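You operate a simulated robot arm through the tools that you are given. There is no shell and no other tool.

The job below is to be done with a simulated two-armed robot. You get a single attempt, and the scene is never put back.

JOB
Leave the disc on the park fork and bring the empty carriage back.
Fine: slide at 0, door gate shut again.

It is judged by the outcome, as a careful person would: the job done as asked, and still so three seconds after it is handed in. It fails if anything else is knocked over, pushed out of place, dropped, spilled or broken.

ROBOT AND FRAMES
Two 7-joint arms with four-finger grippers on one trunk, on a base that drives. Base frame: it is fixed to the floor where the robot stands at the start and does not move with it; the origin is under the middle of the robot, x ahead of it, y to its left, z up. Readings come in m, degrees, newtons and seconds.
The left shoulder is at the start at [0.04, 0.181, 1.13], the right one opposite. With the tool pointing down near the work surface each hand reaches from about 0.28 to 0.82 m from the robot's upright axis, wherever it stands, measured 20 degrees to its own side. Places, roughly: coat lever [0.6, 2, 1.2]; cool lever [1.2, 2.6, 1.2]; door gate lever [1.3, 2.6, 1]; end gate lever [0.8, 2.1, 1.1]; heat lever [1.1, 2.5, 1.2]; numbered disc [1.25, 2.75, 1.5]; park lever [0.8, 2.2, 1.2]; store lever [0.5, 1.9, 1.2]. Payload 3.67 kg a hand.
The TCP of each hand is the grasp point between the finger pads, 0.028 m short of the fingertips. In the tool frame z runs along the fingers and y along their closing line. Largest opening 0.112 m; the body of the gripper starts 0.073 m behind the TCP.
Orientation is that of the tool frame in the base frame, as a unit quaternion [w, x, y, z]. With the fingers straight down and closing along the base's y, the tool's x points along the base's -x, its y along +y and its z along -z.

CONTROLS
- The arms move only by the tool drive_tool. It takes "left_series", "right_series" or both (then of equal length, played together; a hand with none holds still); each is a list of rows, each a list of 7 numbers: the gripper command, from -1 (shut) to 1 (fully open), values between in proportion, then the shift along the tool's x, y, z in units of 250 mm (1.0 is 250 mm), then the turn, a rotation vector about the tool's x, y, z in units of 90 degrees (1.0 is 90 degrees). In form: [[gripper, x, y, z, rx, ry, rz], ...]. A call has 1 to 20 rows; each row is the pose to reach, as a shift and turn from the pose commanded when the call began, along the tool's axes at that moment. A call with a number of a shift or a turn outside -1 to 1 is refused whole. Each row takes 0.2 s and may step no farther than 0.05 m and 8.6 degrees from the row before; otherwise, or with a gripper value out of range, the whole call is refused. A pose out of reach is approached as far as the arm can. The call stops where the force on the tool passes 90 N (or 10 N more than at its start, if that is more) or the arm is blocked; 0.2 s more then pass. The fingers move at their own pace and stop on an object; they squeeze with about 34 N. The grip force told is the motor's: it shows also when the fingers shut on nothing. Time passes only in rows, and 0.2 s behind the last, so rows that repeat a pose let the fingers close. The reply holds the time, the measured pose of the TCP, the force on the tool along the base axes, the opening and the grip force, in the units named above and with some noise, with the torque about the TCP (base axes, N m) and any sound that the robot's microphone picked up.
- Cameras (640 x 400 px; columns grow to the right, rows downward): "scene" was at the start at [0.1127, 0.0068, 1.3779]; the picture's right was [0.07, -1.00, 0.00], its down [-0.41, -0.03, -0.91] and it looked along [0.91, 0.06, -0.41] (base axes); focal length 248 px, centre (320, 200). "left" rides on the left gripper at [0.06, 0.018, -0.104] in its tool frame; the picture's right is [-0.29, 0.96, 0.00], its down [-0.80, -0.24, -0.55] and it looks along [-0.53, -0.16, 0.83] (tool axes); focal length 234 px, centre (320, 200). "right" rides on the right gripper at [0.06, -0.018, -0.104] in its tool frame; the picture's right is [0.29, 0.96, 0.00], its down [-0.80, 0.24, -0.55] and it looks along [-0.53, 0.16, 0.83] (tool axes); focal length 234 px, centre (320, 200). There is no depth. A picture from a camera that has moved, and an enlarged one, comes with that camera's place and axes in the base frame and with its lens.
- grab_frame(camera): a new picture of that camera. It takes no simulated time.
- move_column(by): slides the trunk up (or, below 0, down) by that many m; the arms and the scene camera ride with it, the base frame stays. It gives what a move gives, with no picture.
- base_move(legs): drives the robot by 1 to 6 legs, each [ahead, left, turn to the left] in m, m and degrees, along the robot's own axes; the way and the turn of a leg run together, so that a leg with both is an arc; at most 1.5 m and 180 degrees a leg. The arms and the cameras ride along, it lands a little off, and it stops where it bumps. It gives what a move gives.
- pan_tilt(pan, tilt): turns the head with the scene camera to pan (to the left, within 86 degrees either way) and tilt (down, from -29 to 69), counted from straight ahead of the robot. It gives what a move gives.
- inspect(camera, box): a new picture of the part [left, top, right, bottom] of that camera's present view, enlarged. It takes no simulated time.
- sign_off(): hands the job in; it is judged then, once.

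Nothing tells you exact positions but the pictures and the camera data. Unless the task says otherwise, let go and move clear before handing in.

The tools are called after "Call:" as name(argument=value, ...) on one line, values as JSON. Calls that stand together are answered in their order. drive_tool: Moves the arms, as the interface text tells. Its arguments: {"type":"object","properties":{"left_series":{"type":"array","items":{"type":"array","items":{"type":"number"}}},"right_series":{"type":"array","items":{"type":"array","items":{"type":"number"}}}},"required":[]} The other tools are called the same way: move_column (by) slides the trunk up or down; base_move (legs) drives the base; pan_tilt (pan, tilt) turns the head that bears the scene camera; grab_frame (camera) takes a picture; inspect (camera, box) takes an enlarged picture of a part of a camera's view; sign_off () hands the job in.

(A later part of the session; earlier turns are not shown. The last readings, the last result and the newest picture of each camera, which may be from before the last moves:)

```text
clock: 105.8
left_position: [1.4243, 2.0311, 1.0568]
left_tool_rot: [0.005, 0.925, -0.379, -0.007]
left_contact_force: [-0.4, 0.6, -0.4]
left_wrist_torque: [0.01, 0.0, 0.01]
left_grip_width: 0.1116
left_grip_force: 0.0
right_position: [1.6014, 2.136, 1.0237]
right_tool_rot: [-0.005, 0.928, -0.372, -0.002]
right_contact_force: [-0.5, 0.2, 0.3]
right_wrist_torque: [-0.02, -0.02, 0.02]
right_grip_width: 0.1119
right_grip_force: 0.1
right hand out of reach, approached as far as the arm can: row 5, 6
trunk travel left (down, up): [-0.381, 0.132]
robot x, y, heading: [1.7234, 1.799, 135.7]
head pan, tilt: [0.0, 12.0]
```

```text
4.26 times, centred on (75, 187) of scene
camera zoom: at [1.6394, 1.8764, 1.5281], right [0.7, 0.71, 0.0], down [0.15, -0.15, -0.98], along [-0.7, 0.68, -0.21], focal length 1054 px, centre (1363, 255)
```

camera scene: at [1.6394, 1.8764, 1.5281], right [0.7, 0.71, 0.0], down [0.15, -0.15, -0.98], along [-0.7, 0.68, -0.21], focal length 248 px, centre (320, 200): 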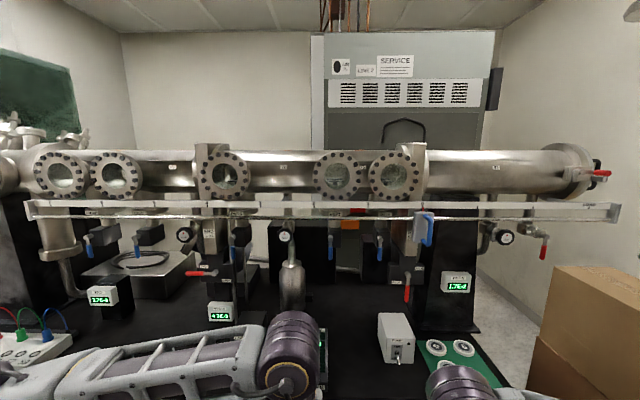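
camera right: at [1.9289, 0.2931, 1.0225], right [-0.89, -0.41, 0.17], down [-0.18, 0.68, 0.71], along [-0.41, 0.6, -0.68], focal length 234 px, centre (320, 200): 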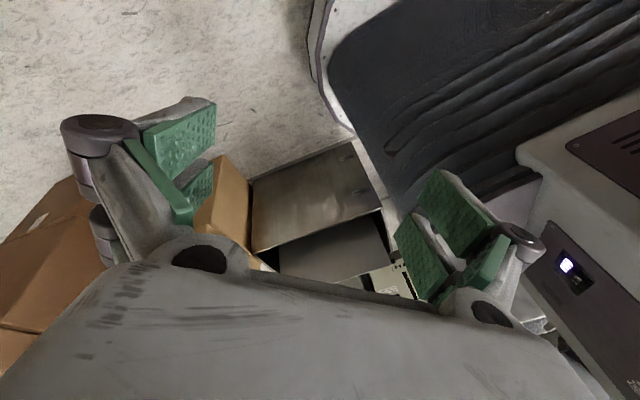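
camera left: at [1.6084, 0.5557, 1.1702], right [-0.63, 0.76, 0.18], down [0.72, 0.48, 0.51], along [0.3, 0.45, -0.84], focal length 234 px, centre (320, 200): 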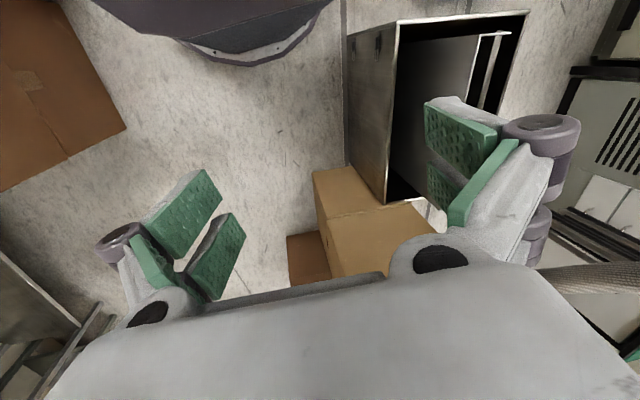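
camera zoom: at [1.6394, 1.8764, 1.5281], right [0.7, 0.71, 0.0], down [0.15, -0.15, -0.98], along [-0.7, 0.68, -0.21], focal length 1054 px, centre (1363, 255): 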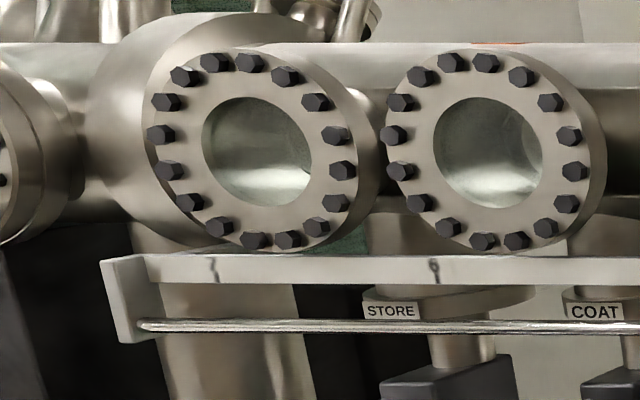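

The door gate lever (red, pointing down at SHUT) and end gate lever (red, at SHUT) look shut; slide is at 0. I check the wrist cameras to read the console and notes on the bench.

Call:
grab_frame(camera="left")

Call:
grab_frame(camera="right")

Call:
pan_tilt(pan=30, tilt=25)

Call:
grab_frame(camera="scene")

```text
taken
camera left: at [1.4568, 1.9773, 1.1599], right [-0.88, -0.48, 0.02], down [-0.39, 0.73, 0.56], along [-0.28, 0.48, -0.83], focal length 234 px, centre (320, 200)
```

left: 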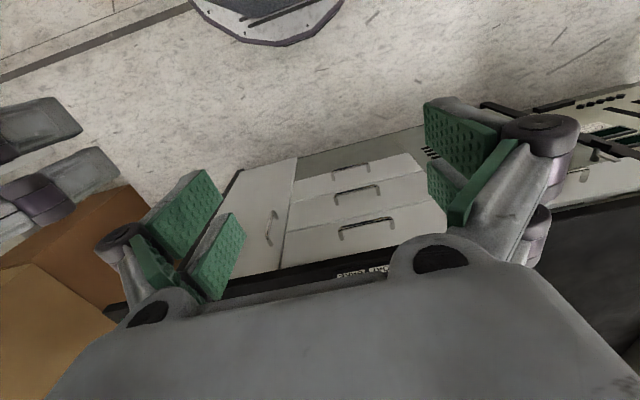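

```text
taken
camera right: at [1.6567, 2.106, 1.1272], right [-0.45, -0.89, -0.01], down [-0.74, 0.37, 0.56], along [-0.49, 0.26, -0.83], focal length 234 px, centre (320, 200)
```

right: 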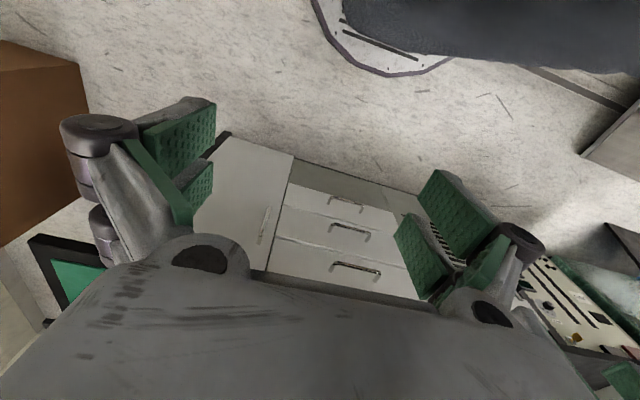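

```text
clock: 106.8
left_position: [1.424, 2.0317, 1.0559]
left_tool_rot: [0.006, 0.925, -0.379, -0.007]
left_contact_force: [0.3, -0.6, -0.4]
left_wrist_torque: [-0.02, 0.01, -0.01]
left_grip_width: 0.1119
left_grip_force: 0.1
right_position: [1.602, 2.1364, 1.0243]
right_tool_rot: [-0.005, 0.928, -0.373, -0.003]
right_contact_force: [-0.7, -0.6, 0.0]
right_wrist_torque: [-0.01, -0.01, 0.02]
right_grip_width: 0.1119
right_grip_force: 0.1
trunk travel left (down, up): [-0.381, 0.132]
robot x, y, heading: [1.7179, 1.794, 135.4]
head pan, tilt: [30.0, 25.0]
```

```text
taken
camera scene: at [1.6174, 1.8342, 1.5071], right [0.25, 0.97, 0.0], down [0.41, -0.11, -0.91], along [-0.88, 0.23, -0.42], focal length 248 px, centre (320, 200)
```

scene: 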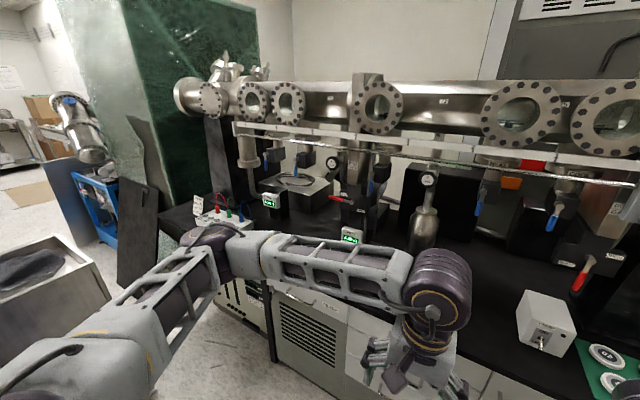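

The left wrist hides the console. I move the left hand left to see it.

Call:
drive_tool(left_series=[[1, 0, 0.18, 0, 0, 0, 0], [1, 0, 0.36, 0, 0, 0, 0], [1, 0, 0.54, 0, 0, 0, 0], [1, 0, 0.72, 0, 0, 0, 0], [1, 0, 0.9, 0, 0, 0, 0]])

Call:
pan_tilt(pan=0, tilt=25)

Call:
grab_frame(camera="scene")

Call:
inspect(camera="scene", box=[240, 240, 360, 340])

Call:
inspect(camera="scene", box=[370, 240, 510, 340])

Call:
inspect(camera="scene", box=[0, 200, 160, 330])

```text
clock: 108.0
left_position: [1.2687, 1.8698, 1.0589]
left_tool_rot: [0.005, 0.925, -0.379, -0.007]
left_contact_force: [-0.9, -0.4, 0.3]
left_wrist_torque: [-0.01, -0.03, -0.02]
left_grip_width: 0.112
left_grip_force: 0.0
right_position: [1.6025, 2.1346, 1.0246]
right_tool_rot: [-0.006, 0.928, -0.373, -0.003]
right_contact_force: [0.5, -0.3, 0.6]
right_wrist_torque: [0.02, 0.04, 0.02]
right_grip_width: 0.1119
right_grip_force: 0.0
trunk travel left (down, up): [-0.381, 0.132]
robot x, y, heading: [1.7222, 1.7965, 135.5]
head pan, tilt: [30.0, 25.0]
```

```text
clock: 108.9
left_position: [1.2686, 1.8717, 1.0587]
left_tool_rot: [0.006, 0.926, -0.378, -0.006]
left_contact_force: [0.3, 1.0, -0.6]
left_wrist_torque: [-0.05, -0.01, 0.02]
left_grip_width: 0.112
left_grip_force: 0.0
right_position: [1.6025, 2.1354, 1.0245]
right_tool_rot: [-0.004, 0.928, -0.372, -0.001]
right_contact_force: [0.0, 0.0, 0.5]
right_wrist_torque: [0.01, -0.01, -0.01]
right_grip_width: 0.1121
right_grip_force: 0.2
trunk travel left (down, up): [-0.381, 0.132]
robot x, y, heading: [1.7178, 1.7993, 135.7]
head pan, tilt: [0.0, 25.0]
```

```text
taken
camera scene: at [1.6407, 1.8752, 1.5071], right [0.7, 0.72, 0.0], down [0.3, -0.3, -0.91], along [-0.65, 0.63, -0.42], focal length 248 px, centre (320, 200)
```

scene: 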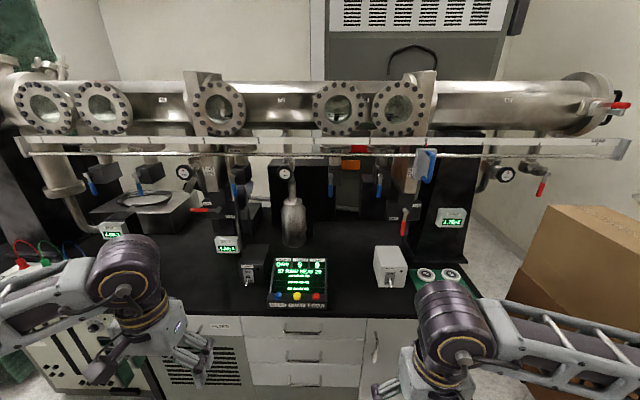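

```text
4.00 times, centred on (300, 290) of scene
camera zoom: at [1.6407, 1.8752, 1.5071], right [0.7, 0.72, 0.0], down [0.3, -0.3, -0.91], along [-0.65, 0.63, -0.42], focal length 991 px, centre (400, -160)
```

zoom: 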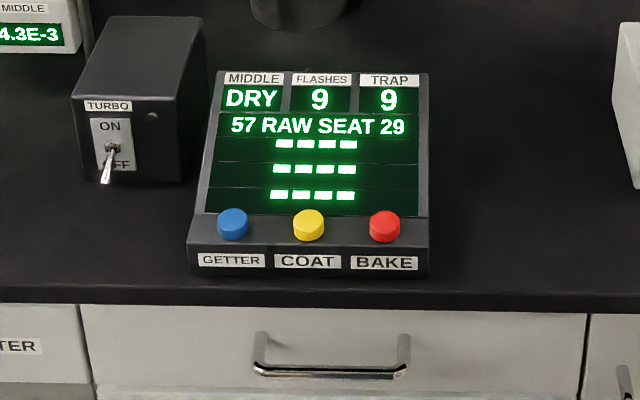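

```text
4.00 times, centred on (440, 290) of scene
camera zoom: at [1.6407, 1.8752, 1.5071], right [0.7, 0.72, 0.0], down [0.3, -0.3, -0.91], along [-0.65, 0.63, -0.42], focal length 991 px, centre (-160, -160)
```

zoom: 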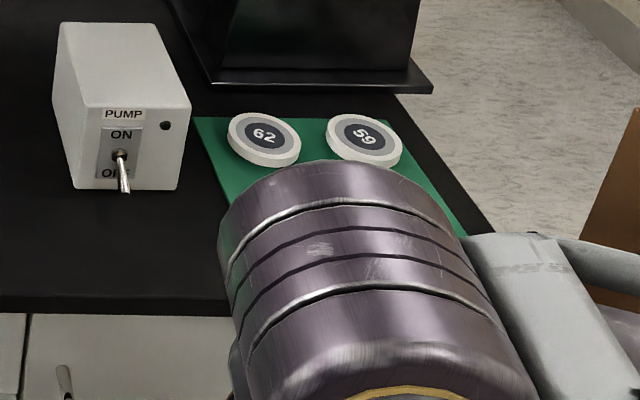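

```text
3.08 times, centred on (80, 265) of scene
camera zoom: at [1.6407, 1.8752, 1.5071], right [0.7, 0.72, 0.0], down [0.3, -0.3, -0.91], along [-0.65, 0.63, -0.42], focal length 762 px, centre (1058, 0)
```

zoom: 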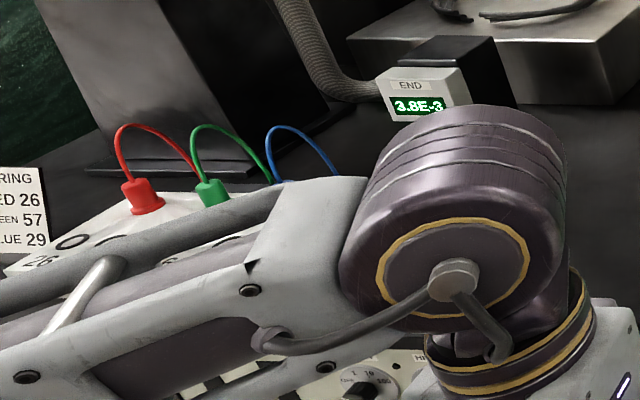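

The console reads MIDDLE DRY, disc 57 RAW; pumps' switches and buttons are none of my business. I need: door gate open → slide from 0 to the park station → raise the park fork → slide back to 0 → gate shut. I drive closer to the bench for manipulation.

Call:
base_move(legs=[[0.22, 0.0, 0]])

Call:
pan_tilt(pan=-20, tilt=25)

Call:
grab_frame(camera="scene")

Call:
inspect(camera="scene", box=[280, 100, 440, 200])

Call:
inspect(camera="scene", box=[280, 180, 440, 280])

```text
clock: 110.6
left_position: [1.1114, 2.026, 1.0593]
left_tool_rot: [0.006, 0.925, -0.379, -0.007]
left_contact_force: [0.4, -0.4, 0.3]
left_wrist_torque: [-0.02, 0.01, 0.02]
left_grip_width: 0.1123
left_grip_force: 0.0
right_position: [1.4444, 2.2883, 1.023]
right_tool_rot: [-0.005, 0.927, -0.374, -0.002]
right_contact_force: [0.0, 0.0, -0.2]
right_wrist_torque: [-0.01, 0.01, 0.06]
right_grip_width: 0.112
right_grip_force: 0.0
trunk travel left (down, up): [-0.381, 0.132]
robot x, y, heading: [1.5634, 1.952, 135.5]
head pan, tilt: [0.0, 25.0]
```

```text
clock: 111.5
left_position: [1.1123, 2.0254, 1.0587]
left_tool_rot: [0.007, 0.925, -0.38, -0.006]
left_contact_force: [-0.2, 0.0, 0.1]
left_wrist_torque: [0.03, 0.01, 0.0]
left_grip_width: 0.112
left_grip_force: 0.1
right_position: [1.4451, 2.2889, 1.0241]
right_tool_rot: [-0.003, 0.928, -0.373, -0.001]
right_contact_force: [0.5, 0.6, 0.1]
right_wrist_torque: [-0.02, 0.0, 0.02]
right_grip_width: 0.1122
right_grip_force: 0.1
trunk travel left (down, up): [-0.381, 0.132]
robot x, y, heading: [1.5646, 1.9444, 135.6]
head pan, tilt: [-20.0, 25.0]
```

```text
taken
camera scene: at [1.5102, 2.0476, 1.5071], right [0.9, 0.43, 0.0], down [0.18, -0.38, -0.91], along [-0.39, 0.82, -0.42], focal length 248 px, centre (320, 200)
```

scene: 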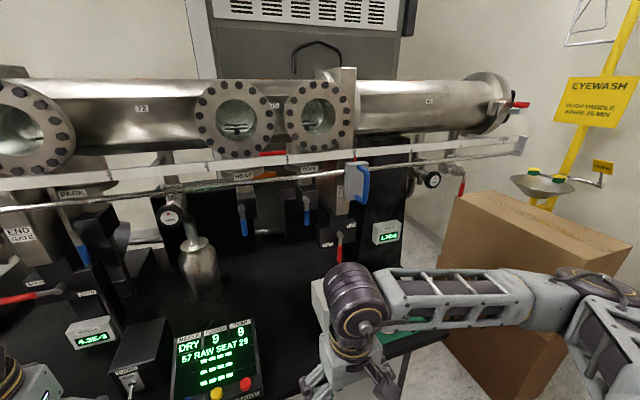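

```text
4.00 times, centred on (360, 150) of scene
camera zoom: at [1.5102, 2.0476, 1.5071], right [0.9, 0.43, 0.0], down [0.18, -0.38, -0.91], along [-0.39, 0.82, -0.42], focal length 991 px, centre (160, 400)
```

zoom: 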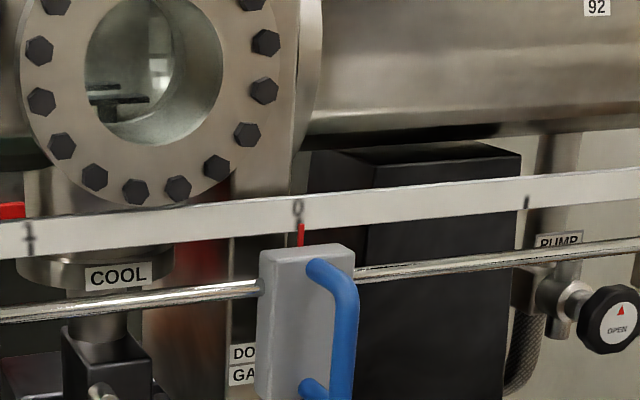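

```text
4.00 times, centred on (360, 230) of scene
camera zoom: at [1.5102, 2.0476, 1.5071], right [0.9, 0.43, 0.0], down [0.18, -0.38, -0.91], along [-0.39, 0.82, -0.42], focal length 991 px, centre (160, 80)
```

zoom: 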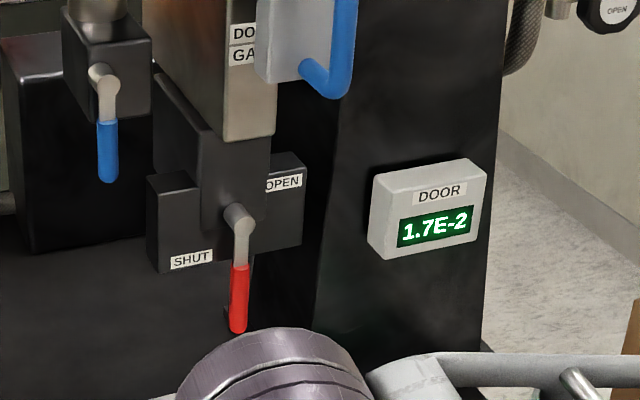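

I have located the door gate lever (pivot about (1.288, 2.649, 1.098), red handle end z≈0.99), the slide bar (1.365, 2.619, 1.279), and the pump box under the gate lever (top z≈0.956). I back off slightly and turn the right hand to point forward.

Call:
base_move(legs=[[-0.08, 0, -0.5]])

Call:
drive_tool(right_series=[[-1, -0.08, -0.02, -0.03, 0, -0.0833, 0], [-1, -0.16, -0.04, -0.06, 0, -0.1667, 0], [-1, -0.24, -0.06, -0.09, 0, -0.25, 0], [-1, -0.32, -0.08, -0.12, 0, -0.333, 0], [-1, -0.4, -0.1, -0.15, 0, -0.4167, 0], [-1, -0.48, -0.12, -0.18, 0, -0.5, 0], [-1, -0.56, -0.14, -0.21, 0, -0.583, 0], [-1, -0.64, -0.16, -0.24, 0, -0.6667, 0], [-1, -0.7, -0.18, -0.27, 0, -0.75, 0], [-1, -0.75, -0.2, -0.3, 0, -0.833, 0], [-1, -0.78, -0.22, -0.3, 0, -0.9167, 0], [-1, -0.8, -0.24, -0.3, 0, -1.0, 0]])

Call:
grab_frame(camera="scene")

Call:
grab_frame(camera="right")

```text
clock: 112.5
left_position: [1.1684, 1.9736, 1.0581]
left_tool_rot: [0.007, 0.924, -0.383, -0.006]
left_contact_force: [0.5, -0.7, -0.4]
left_wrist_torque: [-0.03, 0.02, 0.0]
left_grip_width: 0.1119
left_grip_force: 0.0
right_position: [1.5043, 2.2338, 1.0234]
right_tool_rot: [-0.005, 0.926, -0.377, -0.002]
right_contact_force: [0.4, -0.1, -0.5]
right_wrist_torque: [0.01, 0.02, 0.01]
right_grip_width: 0.112
right_grip_force: 0.1
trunk travel left (down, up): [-0.381, 0.132]
robot x, y, heading: [1.6192, 1.8936, 135.2]
head pan, tilt: [-20.0, 25.0]
```

```text
clock: 115.1
left_position: [1.169, 1.9739, 1.0583]
left_tool_rot: [0.007, 0.924, -0.383, -0.006]
left_contact_force: [1.2, 0.7, -0.4]
left_wrist_torque: [-0.01, 0.0, 0.01]
left_grip_width: 0.112
left_grip_force: 0.2
right_position: [1.3866, 2.3871, 1.0782]
right_tool_rot: [-0.188, 0.806, -0.323, -0.46]
right_contact_force: [0.1, 0.8, 1.1]
right_wrist_torque: [0.02, 0.0, -0.01]
right_grip_width: 0.0004
right_grip_force: 33.8
right hand out of reach, approached as far as the arm can: row 1, 2, 3, 4, 5, 6, 7, 8, 9, 10, 11, 12
trunk travel left (down, up): [-0.381, 0.132]
robot x, y, heading: [1.6219, 1.8932, 135.4]
head pan, tilt: [-20.0, 25.0]
```

```text
taken
camera scene: at [1.5667, 1.993, 1.507], right [0.91, 0.42, 0.0], down [0.18, -0.38, -0.91], along [-0.38, 0.82, -0.42], focal length 248 px, centre (320, 200)
```

scene: 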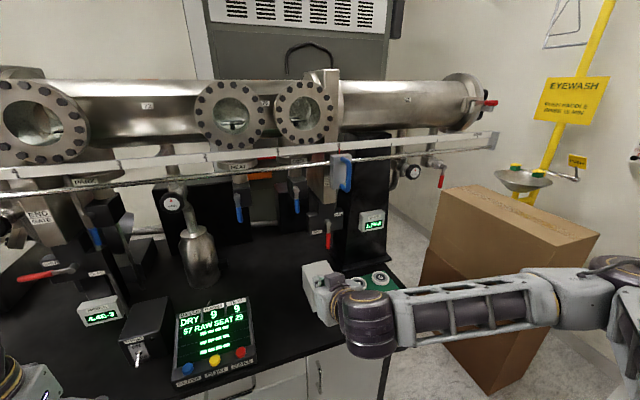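

```text
taken
camera right: at [1.4854, 2.3158, 1.079], right [-0.56, -0.79, -0.26], down [-0.12, -0.23, 0.97], along [-0.82, 0.57, 0.04], focal length 234 px, centre (320, 200)
```

right: 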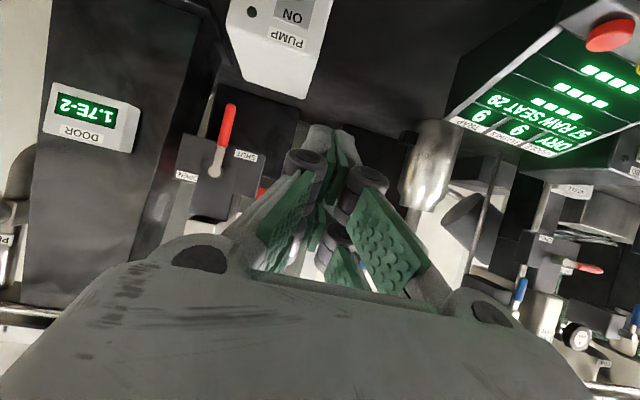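

The hand is now pointing forward but still 30° down (too close to the body). I back the base a bit more and finish the pitch while moving the hand forward.

Call:
base_move(legs=[[-0.12, 0, -0.4]])

Call:
drive_tool(right_series=[[-1, -0.075, 0, 0.095, 0, -0.068, 0], [-1, -0.15, 0, 0.19, 0, -0.136, 0], [-1, -0.224, 0, 0.286, 0, -0.204, 0], [-1, -0.3, 0, 0.38, 0, -0.272, 0], [-1, -0.373, 0, 0.477, 0, -0.34, 0]])

Call:
grab_frame(camera="scene")

Call:
grab_frame(camera="right")

```text
clock: 116.4
left_position: [1.2531, 1.8929, 1.058]
left_tool_rot: [0.007, 0.923, -0.386, -0.006]
left_contact_force: [0.3, 0.2, 0.7]
left_wrist_torque: [0.01, 0.0, -0.01]
left_grip_width: 0.1121
left_grip_force: 0.1
right_position: [1.4741, 2.3032, 1.0771]
right_tool_rot: [-0.191, 0.804, -0.326, -0.459]
right_contact_force: [0.2, -0.5, 0.4]
right_wrist_torque: [0.0, 0.01, -0.01]
right_grip_width: 0.0
right_grip_force: 33.9
trunk travel left (down, up): [-0.381, 0.132]
robot x, y, heading: [1.7075, 1.8109, 134.8]
head pan, tilt: [-20.0, 25.0]
```

```text
clock: 117.6
left_position: [1.2519, 1.8898, 1.0592]
left_tool_rot: [0.005, 0.923, -0.386, -0.007]
left_contact_force: [-0.4, -0.8, -0.5]
left_wrist_torque: [0.08, 0.01, 0.01]
left_grip_width: 0.1119
left_grip_force: 0.2
right_position: [1.3022, 2.3354, 1.1546]
right_tool_rot: [-0.284, 0.658, -0.282, -0.638]
right_contact_force: [-1.1, -0.2, -0.6]
right_wrist_torque: [-0.03, 0.0, -0.05]
right_grip_width: 0.0001
right_grip_force: 33.8
right hand out of reach, approached as far as the arm can: row 1, 2, 3, 4, 5
trunk travel left (down, up): [-0.381, 0.132]
robot x, y, heading: [1.704, 1.8098, 134.5]
head pan, tilt: [-20.0, 25.0]
```

```text
taken
camera scene: at [1.6497, 1.9033, 1.5073], right [0.91, 0.42, 0.0], down [0.18, -0.38, -0.91], along [-0.38, 0.82, -0.42], focal length 248 px, centre (320, 200)
```

scene: 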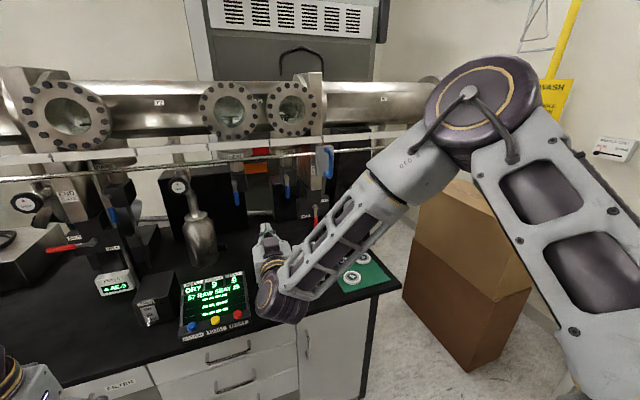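

```text
taken
camera right: at [1.3884, 2.2696, 1.097], right [-0.7, -0.65, -0.3], down [0.18, -0.56, 0.81], along [-0.7, 0.51, 0.51], focal length 234 px, centre (320, 200)
```

right: 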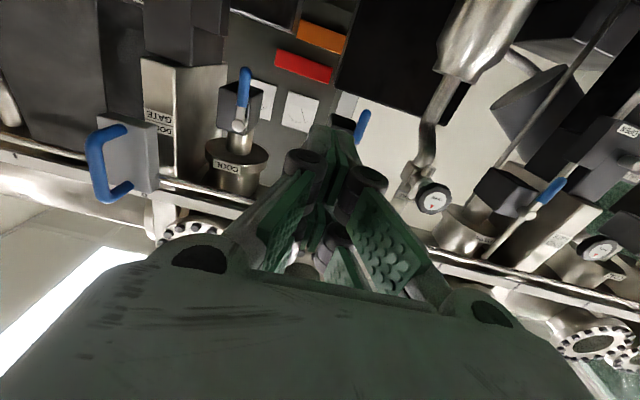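

The hand now points horizontally forward. I try rolling it 90° so the fingers are stacked vertically (clear of the pump box), while moving toward the lever.

Call:
drive_tool(right_series=[[-1, 0, 0, 0, 0, 0, 0.09], [-1, 0, 0, 0, 0, 0, 0.18], [-1, 0, 0, 0, 0, 0, 0.27], [-1, 0, 0, 0, 0, 0, 0.36], [-1, 0, 0, 0, 0, 0, 0.45], [-1, 0, 0, 0, 0, 0, 0.54], [-1, 0, 0, 0, 0, 0, 0.63], [-1, 0, 0, 0, 0, 0, 0.72], [-1, 0, 0, 0, 0, 0, 0.81], [-1, 0, 0, 0, 0, 0, 0.9], [-1, 0, 0, 0, 0, 0, 0.99]])

Call:
grab_frame(camera="scene")

Call:
grab_frame(camera="right")

```text
clock: 120.0
left_position: [1.2541, 1.8936, 1.0597]
left_tool_rot: [0.007, 0.922, -0.386, -0.007]
left_contact_force: [0.4, 0.2, -0.8]
left_wrist_torque: [-0.01, 0.02, 0.0]
left_grip_width: 0.112
left_grip_force: 0.1
right_position: [1.3064, 2.3374, 1.1486]
right_tool_rot: [-0.246, -0.267, 0.666, 0.651]
right_contact_force: [1.0, -0.3, -1.0]
right_wrist_torque: [0.03, 0.02, 0.0]
right_grip_width: 0.0
right_grip_force: 34.3
trunk travel left (down, up): [-0.381, 0.132]
robot x, y, heading: [1.7033, 1.8124, 134.6]
head pan, tilt: [-20.0, 25.0]
```

```text
taken
camera scene: at [1.6518, 1.9086, 1.507], right [0.91, 0.42, 0.0], down [0.18, -0.38, -0.91], along [-0.38, 0.82, -0.42], focal length 248 px, centre (320, 200)
```

scene: 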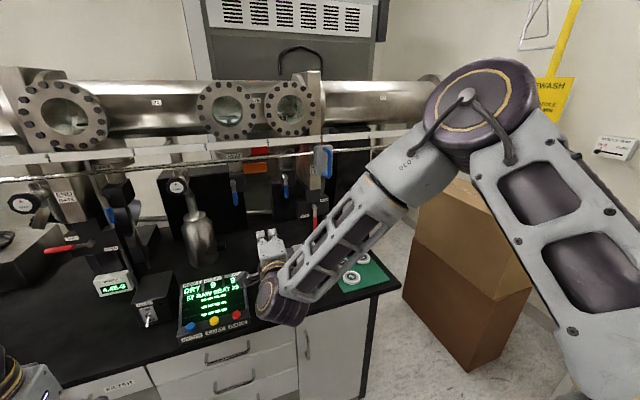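

```text
taken
camera right: at [1.3332, 2.2202, 1.1327], right [-0.25, -0.19, 0.95], down [0.95, 0.13, 0.27], along [-0.18, 0.97, 0.15], focal length 234 px, centre (320, 200)
```

right: 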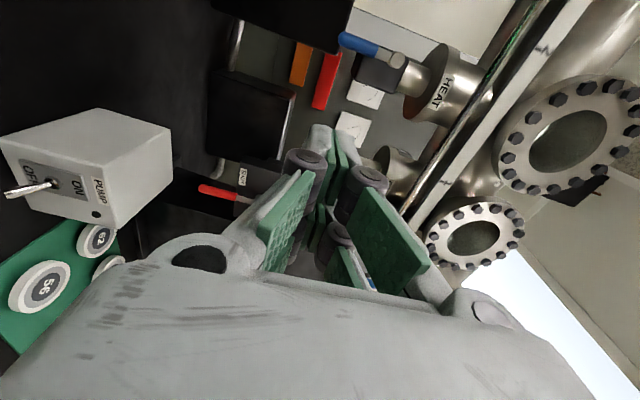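

The roll worked and the wrist camera confirms my lever estimate (predicted pixel matches). I now move the closed fingers to the left of the red handle, in front of it.

Call:
drive_tool(right_series=[[-1, -0.1, -0.068, 0.094, 0, 0, 0], [-1, -0.2, -0.136, 0.187, 0, 0, 0], [-1, -0.3, -0.205, 0.281, 0, 0, 0], [-1, -0.4, -0.273, 0.375, 0, 0, 0], [-1, -0.5, -0.341, 0.468, 0, 0, 0], [-1, -0.602, -0.409, 0.562, 0, 0, 0]])

Call:
grab_frame(camera="scene")

Call:
grab_frame(camera="right")

```text
clock: 121.4
left_position: [1.2534, 1.8949, 1.0578]
left_tool_rot: [0.006, 0.923, -0.386, -0.007]
left_contact_force: [-0.2, 0.2, -0.2]
left_wrist_torque: [-0.04, 0.0, 0.03]
left_grip_width: 0.1121
left_grip_force: 0.0
right_position: [1.2368, 2.4961, 1.1136]
right_tool_rot: [-0.203, -0.249, 0.702, 0.635]
right_contact_force: [0.3, 0.4, 0.5]
right_wrist_torque: [0.06, 0.01, 0.01]
right_grip_width: 0.0
right_grip_force: 34.2
right hand out of reach, approached as far as the arm can: row 1, 2, 3, 4, 5, 6
trunk travel left (down, up): [-0.381, 0.132]
robot x, y, heading: [1.7065, 1.8127, 134.6]
head pan, tilt: [-20.0, 25.0]
```

```text
taken
camera scene: at [1.6512, 1.9102, 1.5069], right [0.91, 0.42, 0.0], down [0.18, -0.39, -0.91], along [-0.38, 0.82, -0.42], focal length 248 px, centre (320, 200)
```

scene: 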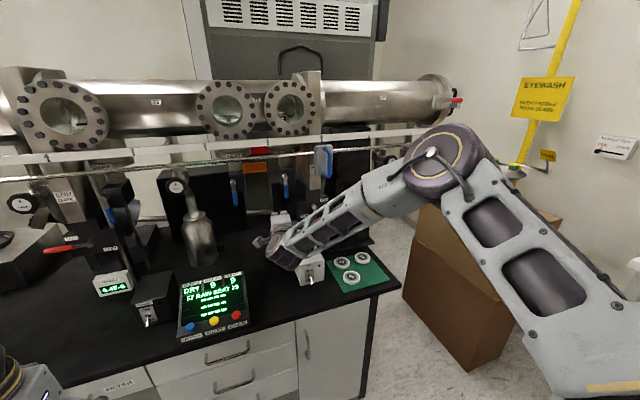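

```text
taken
camera right: at [1.2533, 2.3762, 1.1053], right [-0.32, -0.11, 0.94], down [0.94, 0.06, 0.32], along [-0.1, 0.99, 0.08], focal length 234 px, centre (320, 200)
```

right: 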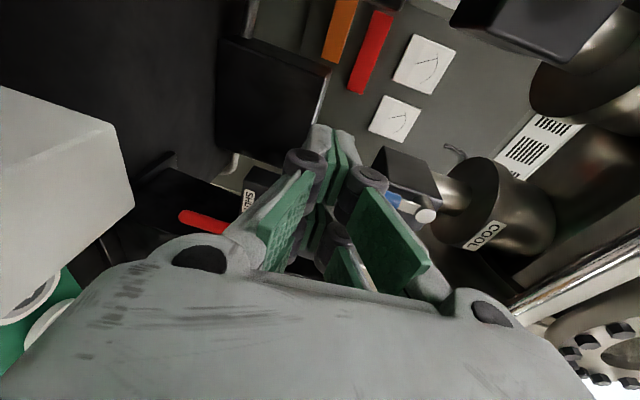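

The right arm cannot get farther right and down with the shoulder this high. I retract the hand, and then lower the trunk in steps while lifting the hand, so the forearm comes in level.

Call:
drive_tool(right_series=[[-1, 0, 0.05, -0.15, 0, 0, 0], [-1, 0, 0.15, -0.3, 0, 0, 0], [-1, 0, 0.3, -0.4, 0, 0, 0], [-1, 0, 0.45, -0.45, 0, 0, 0]])

Call:
move_column(by=-0.1)

Call:
drive_tool(right_series=[[-1, 0, 0.15, 0, 0, 0, 0], [-1, 0, 0.3, 0, 0, 0, 0], [-1, 0, 0.4, 0, 0, 0, 0]])

Call:
grab_frame(camera="scene")

```text
clock: 122.4
left_position: [1.2532, 1.8929, 1.0596]
left_tool_rot: [0.006, 0.922, -0.386, -0.007]
left_contact_force: [0.6, 1.0, 0.1]
left_wrist_torque: [-0.02, 0.05, 0.02]
left_grip_width: 0.1118
left_grip_force: 0.1
right_position: [1.2985, 2.4165, 1.2362]
right_tool_rot: [-0.203, -0.249, 0.702, 0.635]
right_contact_force: [-0.3, -0.4, 0.8]
right_wrist_torque: [0.0, 0.03, -0.02]
right_grip_width: 0.0004
right_grip_force: 34.2
trunk travel left (down, up): [-0.381, 0.132]
robot x, y, heading: [1.7029, 1.8133, 134.7]
head pan, tilt: [-20.0, 25.0]
```

```text
clock: 123.7
left_position: [1.2538, 1.8922, 0.9597]
left_tool_rot: [0.007, 0.923, -0.386, -0.007]
left_contact_force: [0.0, 0.1, 0.6]
left_wrist_torque: [-0.02, 0.0, 0.0]
left_grip_width: 0.1119
left_grip_force: 0.0
right_position: [1.2974, 2.4163, 1.1364]
right_tool_rot: [-0.204, -0.249, 0.702, 0.635]
right_contact_force: [0.9, -0.6, -0.4]
right_wrist_torque: [0.0, -0.02, -0.03]
right_grip_width: 0.0
right_grip_force: 34.0
trunk travel left (down, up): [-0.281, 0.232]
robot x, y, heading: [1.7094, 1.812, 134.9]
head pan, tilt: [-20.0, 25.0]
```

```text
clock: 124.5
left_position: [1.2536, 1.8933, 0.9595]
left_tool_rot: [0.007, 0.922, -0.386, -0.006]
left_contact_force: [0.4, -1.1, 0.6]
left_wrist_torque: [0.0, -0.01, 0.03]
left_grip_width: 0.1118
left_grip_force: 0.0
right_position: [1.2899, 2.4231, 1.2334]
right_tool_rot: [-0.203, -0.25, 0.701, 0.636]
right_contact_force: [0.3, 0.4, -0.4]
right_wrist_torque: [-0.03, 0.01, -0.04]
right_grip_width: 0.0
right_grip_force: 34.1
trunk travel left (down, up): [-0.281, 0.232]
robot x, y, heading: [1.7035, 1.8101, 134.7]
head pan, tilt: [-20.0, 25.0]
```

```text
taken
camera scene: at [1.6518, 1.9087, 1.4076], right [0.91, 0.42, 0.0], down [0.18, -0.38, -0.91], along [-0.38, 0.82, -0.42], focal length 248 px, centre (320, 200)
```

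scene: 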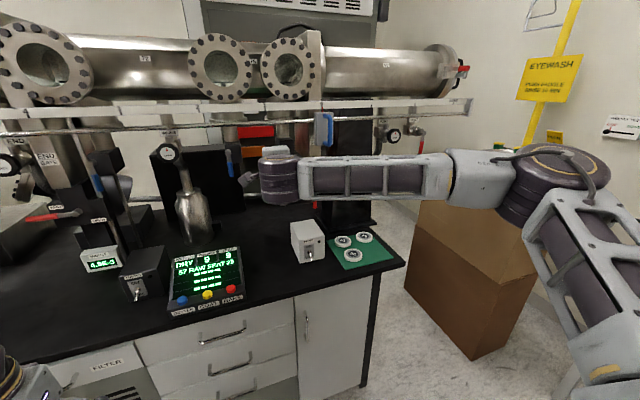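

The right arm is too folded for this spot; the left arm, reaching across, will be extended comfortably. I park the right hand back and to the right first, then bring the left hand up and forward.

Call:
drive_tool(right_series=[[-1, -0.1, 0, -0.15, 0, 0, 0], [-1, -0.2, 0, -0.3, 0, 0, 0], [-1, -0.3, 0, -0.45, 0, 0, 0], [-1, -0.4, 0, -0.6, 0, 0, 0], [-1, -0.5, 0, -0.75, 0, 0, 0], [-1, -0.6, 0, -0.9, 0, 0, 0]])

Call:
drive_tool(left_series=[[-1, -0.083, -0.075, -0.053, 0, -0.0833, 0], [-1, -0.167, -0.15, -0.107, 0, -0.1667, 0], [-1, -0.25, -0.225, -0.16, 0, -0.25, 0], [-1, -0.333, -0.3, -0.213, 0, -0.333, 0], [-1, -0.417, -0.375, -0.267, 0, -0.4167, 0], [-1, -0.5, -0.45, -0.32, 0, -0.5, 0], [-1, -0.583, -0.525, -0.373, 0, -0.583, 0], [-1, -0.667, -0.6, -0.427, 0, -0.6667, 0], [-1, -0.75, -0.675, -0.48, 0, -0.75, 0], [-1, -0.833, -0.75, -0.533, 0, -0.833, 0], [-1, -0.917, -0.825, -0.587, 0, -0.9167, 0], [-1, -1.0, -0.9, -0.64, 0, -1.0, 0]])

Call:
grab_frame(camera="scene")

Call:
grab_frame(camera="left")

```text
clock: 125.9
left_position: [1.2538, 1.8932, 0.9599]
left_tool_rot: [0.006, 0.923, -0.385, -0.007]
left_contact_force: [-0.8, -0.1, -0.7]
left_wrist_torque: [0.02, 0.0, 0.0]
left_grip_width: 0.1117
left_grip_force: 0.0
right_position: [1.5216, 2.3522, 1.283]
right_tool_rot: [-0.203, -0.25, 0.703, 0.634]
right_contact_force: [-0.5, -0.8, 0.2]
right_wrist_torque: [0.03, -0.01, -0.02]
right_grip_width: 0.0
right_grip_force: 34.1
right hand out of reach, approached as far as the arm can: row 6
trunk travel left (down, up): [-0.281, 0.232]
robot x, y, heading: [1.7061, 1.8141, 134.9]
head pan, tilt: [-20.0, 25.0]
```

```text
clock: 128.7
left_position: [1.2518, 2.2152, 1.0235]
left_tool_rot: [-0.248, 0.7, -0.298, -0.6]
left_contact_force: [-0.2, -0.9, 1.2]
left_wrist_torque: [-0.06, -0.07, 0.0]
left_grip_width: 0.0
left_grip_force: 34.1
right_position: [1.5192, 2.3508, 1.2826]
right_tool_rot: [-0.203, -0.25, 0.702, 0.635]
right_contact_force: [0.8, -0.8, 0.2]
right_wrist_torque: [0.01, 0.01, -0.08]
right_grip_width: 0.0
right_grip_force: 34.0
trunk travel left (down, up): [-0.281, 0.232]
robot x, y, heading: [1.7033, 1.8107, 134.7]
head pan, tilt: [-20.0, 25.0]
stopped in row 12 (left hand): the arm was blocked; the commanded pose is now the measured one
```

```text
taken
camera scene: at [1.6512, 1.9064, 1.4077], right [0.91, 0.42, 0.0], down [0.18, -0.38, -0.91], along [-0.38, 0.82, -0.42], focal length 248 px, centre (320, 200)
```

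scene: 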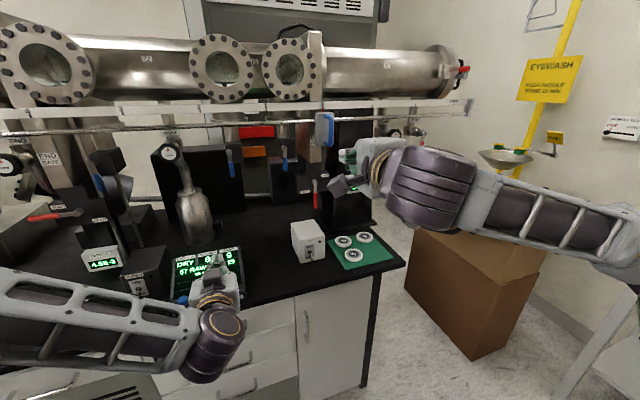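

```text
taken
camera left: at [1.3172, 2.1235, 0.9808], right [-0.71, -0.64, 0.29], down [0.47, -0.13, 0.87], along [-0.52, 0.76, 0.39], focal length 234 px, centre (320, 200)
```

left: 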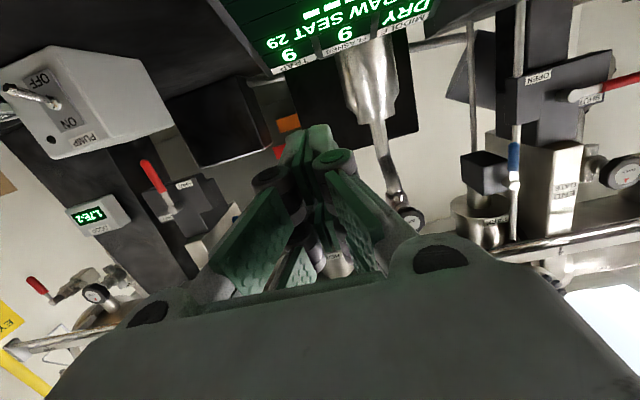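

The left hand points forward but hangs low near the console. I lift it and roll it so its fingers are stacked vertically.

Call:
drive_tool(left_series=[[-1, -0.15, 0, 0, 0, -0.03, 0], [-1, -0.3, 0, 0, 0, -0.06, 0], [-1, -0.45, 0, 0, 0, -0.09, 0], [-1, -0.55, 0, 0, 0, -0.1, 0]])

Call:
drive_tool(left_series=[[-1, 0, 0, 0, 0, 0, 0.09], [-1, 0, 0, 0, 0, 0, 0.18], [-1, 0, 0, 0, 0, 0, 0.27], [-1, 0, 0, 0, 0, 0, 0.36], [-1, 0, 0, 0, 0, 0, 0.45], [-1, 0, 0, 0, 0, 0, 0.54], [-1, 0, 0, 0, 0, 0, 0.63], [-1, 0, 0, 0, 0, 0, 0.72], [-1, 0, 0, 0, 0, 0, 0.81], [-1, 0, 0, 0, 0, 0, 0.9], [-1, 0, 0, 0, 0, 0, 0.99]])

Call:
grab_frame(camera="scene")

Call:
grab_frame(camera="left")

```text
clock: 129.7
left_position: [1.2388, 2.2343, 1.16]
left_tool_rot: [0.27, -0.65, 0.277, 0.654]
left_contact_force: [1.3, -0.9, 0.2]
left_wrist_torque: [-0.01, 0.0, 0.01]
left_grip_width: 0.0
left_grip_force: 34.0
right_position: [1.5213, 2.3533, 1.2819]
right_tool_rot: [-0.204, -0.249, 0.703, 0.634]
right_contact_force: [0.5, 0.3, -0.4]
right_wrist_torque: [0.0, 0.02, 0.0]
right_grip_width: 0.0
right_grip_force: 33.6
trunk travel left (down, up): [-0.281, 0.232]
robot x, y, heading: [1.7033, 1.8109, 134.4]
head pan, tilt: [-20.0, 25.0]
```

```text
clock: 132.1
left_position: [1.2395, 2.2352, 1.16]
left_tool_rot: [-0.267, -0.268, 0.654, 0.655]
left_contact_force: [0.0, 0.0, -0.2]
left_wrist_torque: [0.01, 0.0, -0.02]
left_grip_width: 0.0002
left_grip_force: 33.8
right_position: [1.5202, 2.3551, 1.2826]
right_tool_rot: [-0.204, -0.249, 0.703, 0.635]
right_contact_force: [0.2, 0.9, 0.3]
right_wrist_torque: [0.0, 0.0, 0.01]
right_grip_width: 0.0
right_grip_force: 34.7
trunk travel left (down, up): [-0.281, 0.232]
robot x, y, heading: [1.7032, 1.8111, 134.6]
head pan, tilt: [-20.0, 25.0]
```

```text
taken
camera scene: at [1.6529, 1.9089, 1.4076], right [0.91, 0.42, 0.0], down [0.18, -0.38, -0.91], along [-0.38, 0.82, -0.42], focal length 248 px, centre (320, 200)
```

scene: 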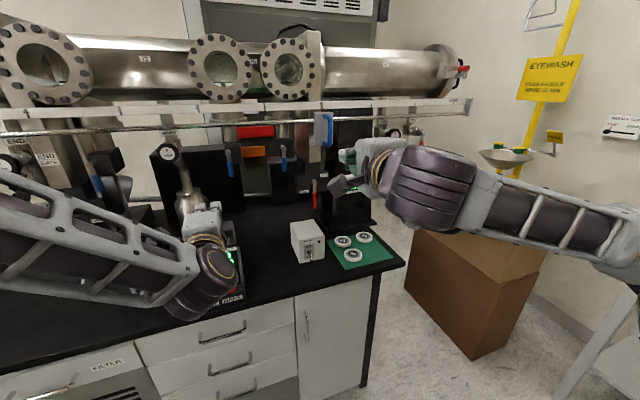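

```text
taken
camera left: at [1.2696, 2.1197, 1.1776], right [0.2, 0.2, 0.96], down [0.96, 0.16, -0.24], along [-0.2, 0.97, -0.16], focal length 234 px, centre (320, 200)
```

left: 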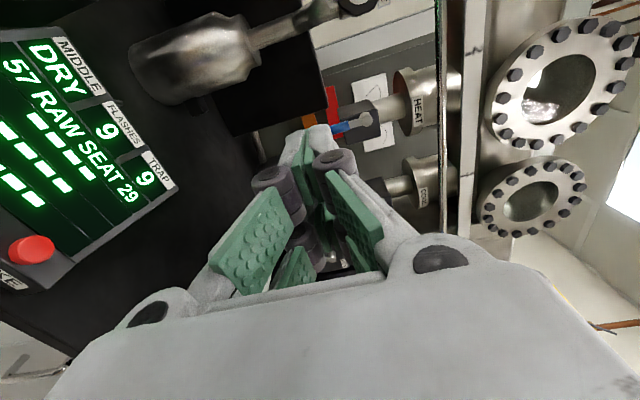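

The left hand is level, pointing at the machine. I lift the right hand out of the way and move the left fingers toward the door gate lever in two stages.

Call:
drive_tool(right_series=[[-1, -0.05, 0.12, 0, 0, 0, 0], [-1, -0.1, 0.25, 0, 0, 0, 0], [-1, -0.15, 0.37, 0, 0, 0, 0], [-1, -0.2, 0.45, 0, 0, 0, 0]], left_series=[[-1, -0.142, -0.07, 0.097, 0, 0, 0], [-1, -0.284, -0.14, 0.195, 0, 0, 0], [-1, -0.426, -0.21, 0.292, 0, 0, 0], [-1, -0.568, -0.28, 0.389, 0, 0, 0]])

Call:
grab_frame(camera="scene")

Call:
grab_frame(camera="left")

```text
clock: 133.1
left_position: [1.2736, 2.4056, 1.0866]
left_tool_rot: [-0.267, -0.268, 0.654, 0.655]
left_contact_force: [0.9, 0.3, 0.2]
left_wrist_torque: [0.0, -0.02, 0.02]
left_grip_width: 0.0
left_grip_force: 33.9
right_position: [1.55, 2.395, 1.3931]
right_tool_rot: [-0.203, -0.249, 0.703, 0.634]
right_contact_force: [-1.1, 0.2, 0.8]
right_wrist_torque: [0.03, -0.01, 0.02]
right_grip_width: 0.0
right_grip_force: 34.2
trunk travel left (down, up): [-0.281, 0.232]
robot x, y, heading: [1.707, 1.8101, 134.8]
head pan, tilt: [-20.0, 25.0]
```

```text
taken
camera scene: at [1.6527, 1.9113, 1.4074], right [0.91, 0.42, 0.0], down [0.18, -0.39, -0.91], along [-0.38, 0.82, -0.42], focal length 248 px, centre (320, 200)
```

scene: 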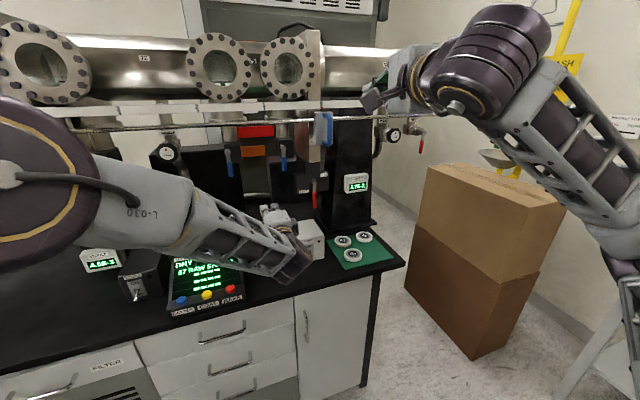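

```text
taken
camera left: at [1.3036, 2.2897, 1.1054], right [0.2, 0.2, 0.96], down [0.96, 0.16, -0.24], along [-0.2, 0.97, -0.16], focal length 234 px, centre (320, 200)
```

left: 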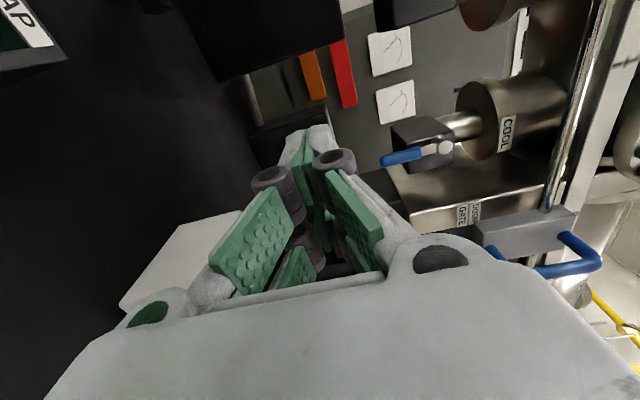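

Reached precisely. Next the pre-poke position just left of the red handle, slightly above the pump box.

Call:
drive_tool(left_series=[[-1, -0.133, -0.03, 0.06, 0, 0, 0], [-1, -0.266, -0.06, 0.12, 0, 0, 0], [-1, -0.398, -0.095, 0.182, 0, 0, 0], [-1, -0.531, -0.126, 0.243, 0, 0, 0]])

Call:
grab_frame(camera="left")

Call:
inspect(camera="scene", box=[240, 130, 400, 280])

```text
clock: 134.1
left_position: [1.3213, 2.5332, 1.0596]
left_tool_rot: [-0.266, -0.268, 0.655, 0.654]
left_contact_force: [-0.9, -0.3, 1.2]
left_wrist_torque: [-0.05, -0.03, 0.0]
left_grip_width: 0.0001
left_grip_force: 34.0
left hand out of reach, approached as far as the arm can: row 4
right_position: [1.548, 2.3925, 1.3941]
right_tool_rot: [-0.204, -0.248, 0.703, 0.634]
right_contact_force: [0.1, 0.1, -0.5]
right_wrist_torque: [0.01, 0.04, 0.04]
right_grip_width: 0.0
right_grip_force: 33.8
trunk travel left (down, up): [-0.281, 0.232]
robot x, y, heading: [1.7048, 1.807, 134.6]
head pan, tilt: [-20.0, 25.0]
```

```text
taken
camera left: at [1.3515, 2.4173, 1.0781], right [0.2, 0.2, 0.96], down [0.96, 0.16, -0.24], along [-0.2, 0.97, -0.16], focal length 234 px, centre (320, 200)
```

left: 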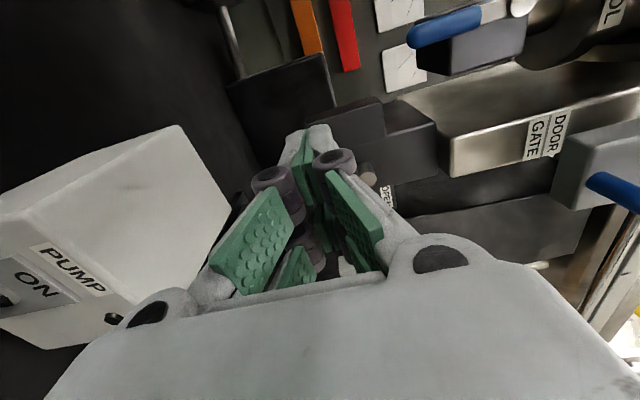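

```text
2.67 times, centred on (320, 205) of scene
camera zoom: at [1.6515, 1.9097, 1.4073], right [0.91, 0.42, 0.0], down [0.18, -0.38, -0.91], along [-0.38, 0.82, -0.42], focal length 661 px, centre (320, 187)
```

zoom: 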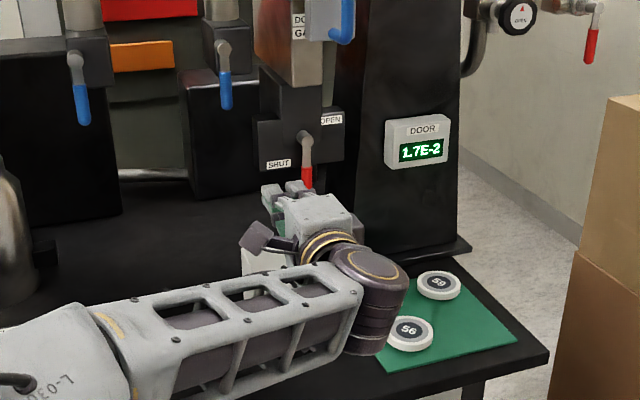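

The left arm is just at the end of its reach. I withdraw the hand, shift the base 0.2 m to the right, and approach again.

Call:
drive_tool(left_series=[[-1, 0, 0, -0.15, 0, 0, 0], [-1, 0.15, 0.02, -0.25, 0, 0, 0], [-1, 0.3, 0.04, -0.32, 0, 0, 0], [-1, 0.45, 0.06, -0.36, 0, 0, 0], [-1, 0.6, 0.08, -0.388, 0, 0, 0], [-1, 0.75, 0.1, -0.388, 0, 0, 0], [-1, 0.902, 0.12, -0.388, 0, 0, 0]])

Call:
base_move(legs=[[0.03, -0.2, 0.4]])

Call:
grab_frame(camera="scene")

Call:
grab_frame(camera="left")

```text
clock: 135.7
left_position: [1.2273, 2.3004, 1.0907]
left_tool_rot: [-0.267, -0.269, 0.654, 0.655]
left_contact_force: [-0.3, -0.9, -0.1]
left_wrist_torque: [0.03, -0.01, -0.01]
left_grip_width: 0.0
left_grip_force: 34.2
right_position: [1.5481, 2.3909, 1.3956]
right_tool_rot: [-0.203, -0.25, 0.702, 0.635]
right_contact_force: [-0.3, -0.1, 0.2]
right_wrist_torque: [0.03, 0.0, -0.04]
right_grip_width: 0.0001
right_grip_force: 34.0
trunk travel left (down, up): [-0.281, 0.232]
robot x, y, heading: [1.7094, 1.8085, 134.9]
head pan, tilt: [-20.0, 25.0]
```

```text
clock: 137.3
left_position: [1.342, 2.46, 1.0903]
left_tool_rot: [-0.27, -0.271, 0.653, 0.653]
left_contact_force: [-0.6, -0.4, 0.3]
left_wrist_torque: [-0.01, 0.02, 0.02]
left_grip_width: 0.0002
left_grip_force: 34.4
right_position: [1.6628, 2.5521, 1.3957]
right_tool_rot: [-0.207, -0.252, 0.702, 0.633]
right_contact_force: [-0.1, -0.8, 0.4]
right_wrist_torque: [-0.04, 0.01, 0.02]
right_grip_width: 0.0
right_grip_force: 34.2
trunk travel left (down, up): [-0.281, 0.232]
robot x, y, heading: [1.8235, 1.9745, 135.0]
head pan, tilt: [-20.0, 25.0]
```

```text
taken
camera scene: at [1.7702, 2.07, 1.4076], right [0.9, 0.43, 0.0], down [0.18, -0.38, -0.91], along [-0.39, 0.82, -0.42], focal length 248 px, centre (320, 200)
```

scene: 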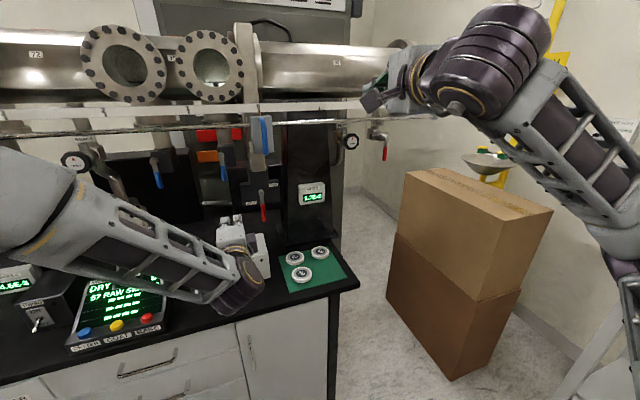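

```text
taken
camera left: at [1.3742, 2.3439, 1.1082], right [0.2, 0.2, 0.96], down [0.96, 0.17, -0.24], along [-0.21, 0.96, -0.16], focal length 234 px, centre (320, 200)
```

left: 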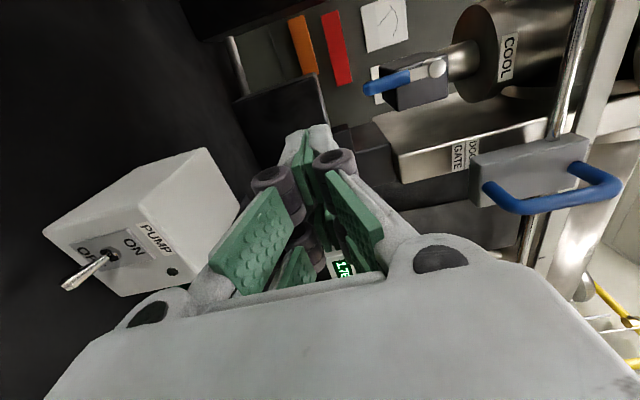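

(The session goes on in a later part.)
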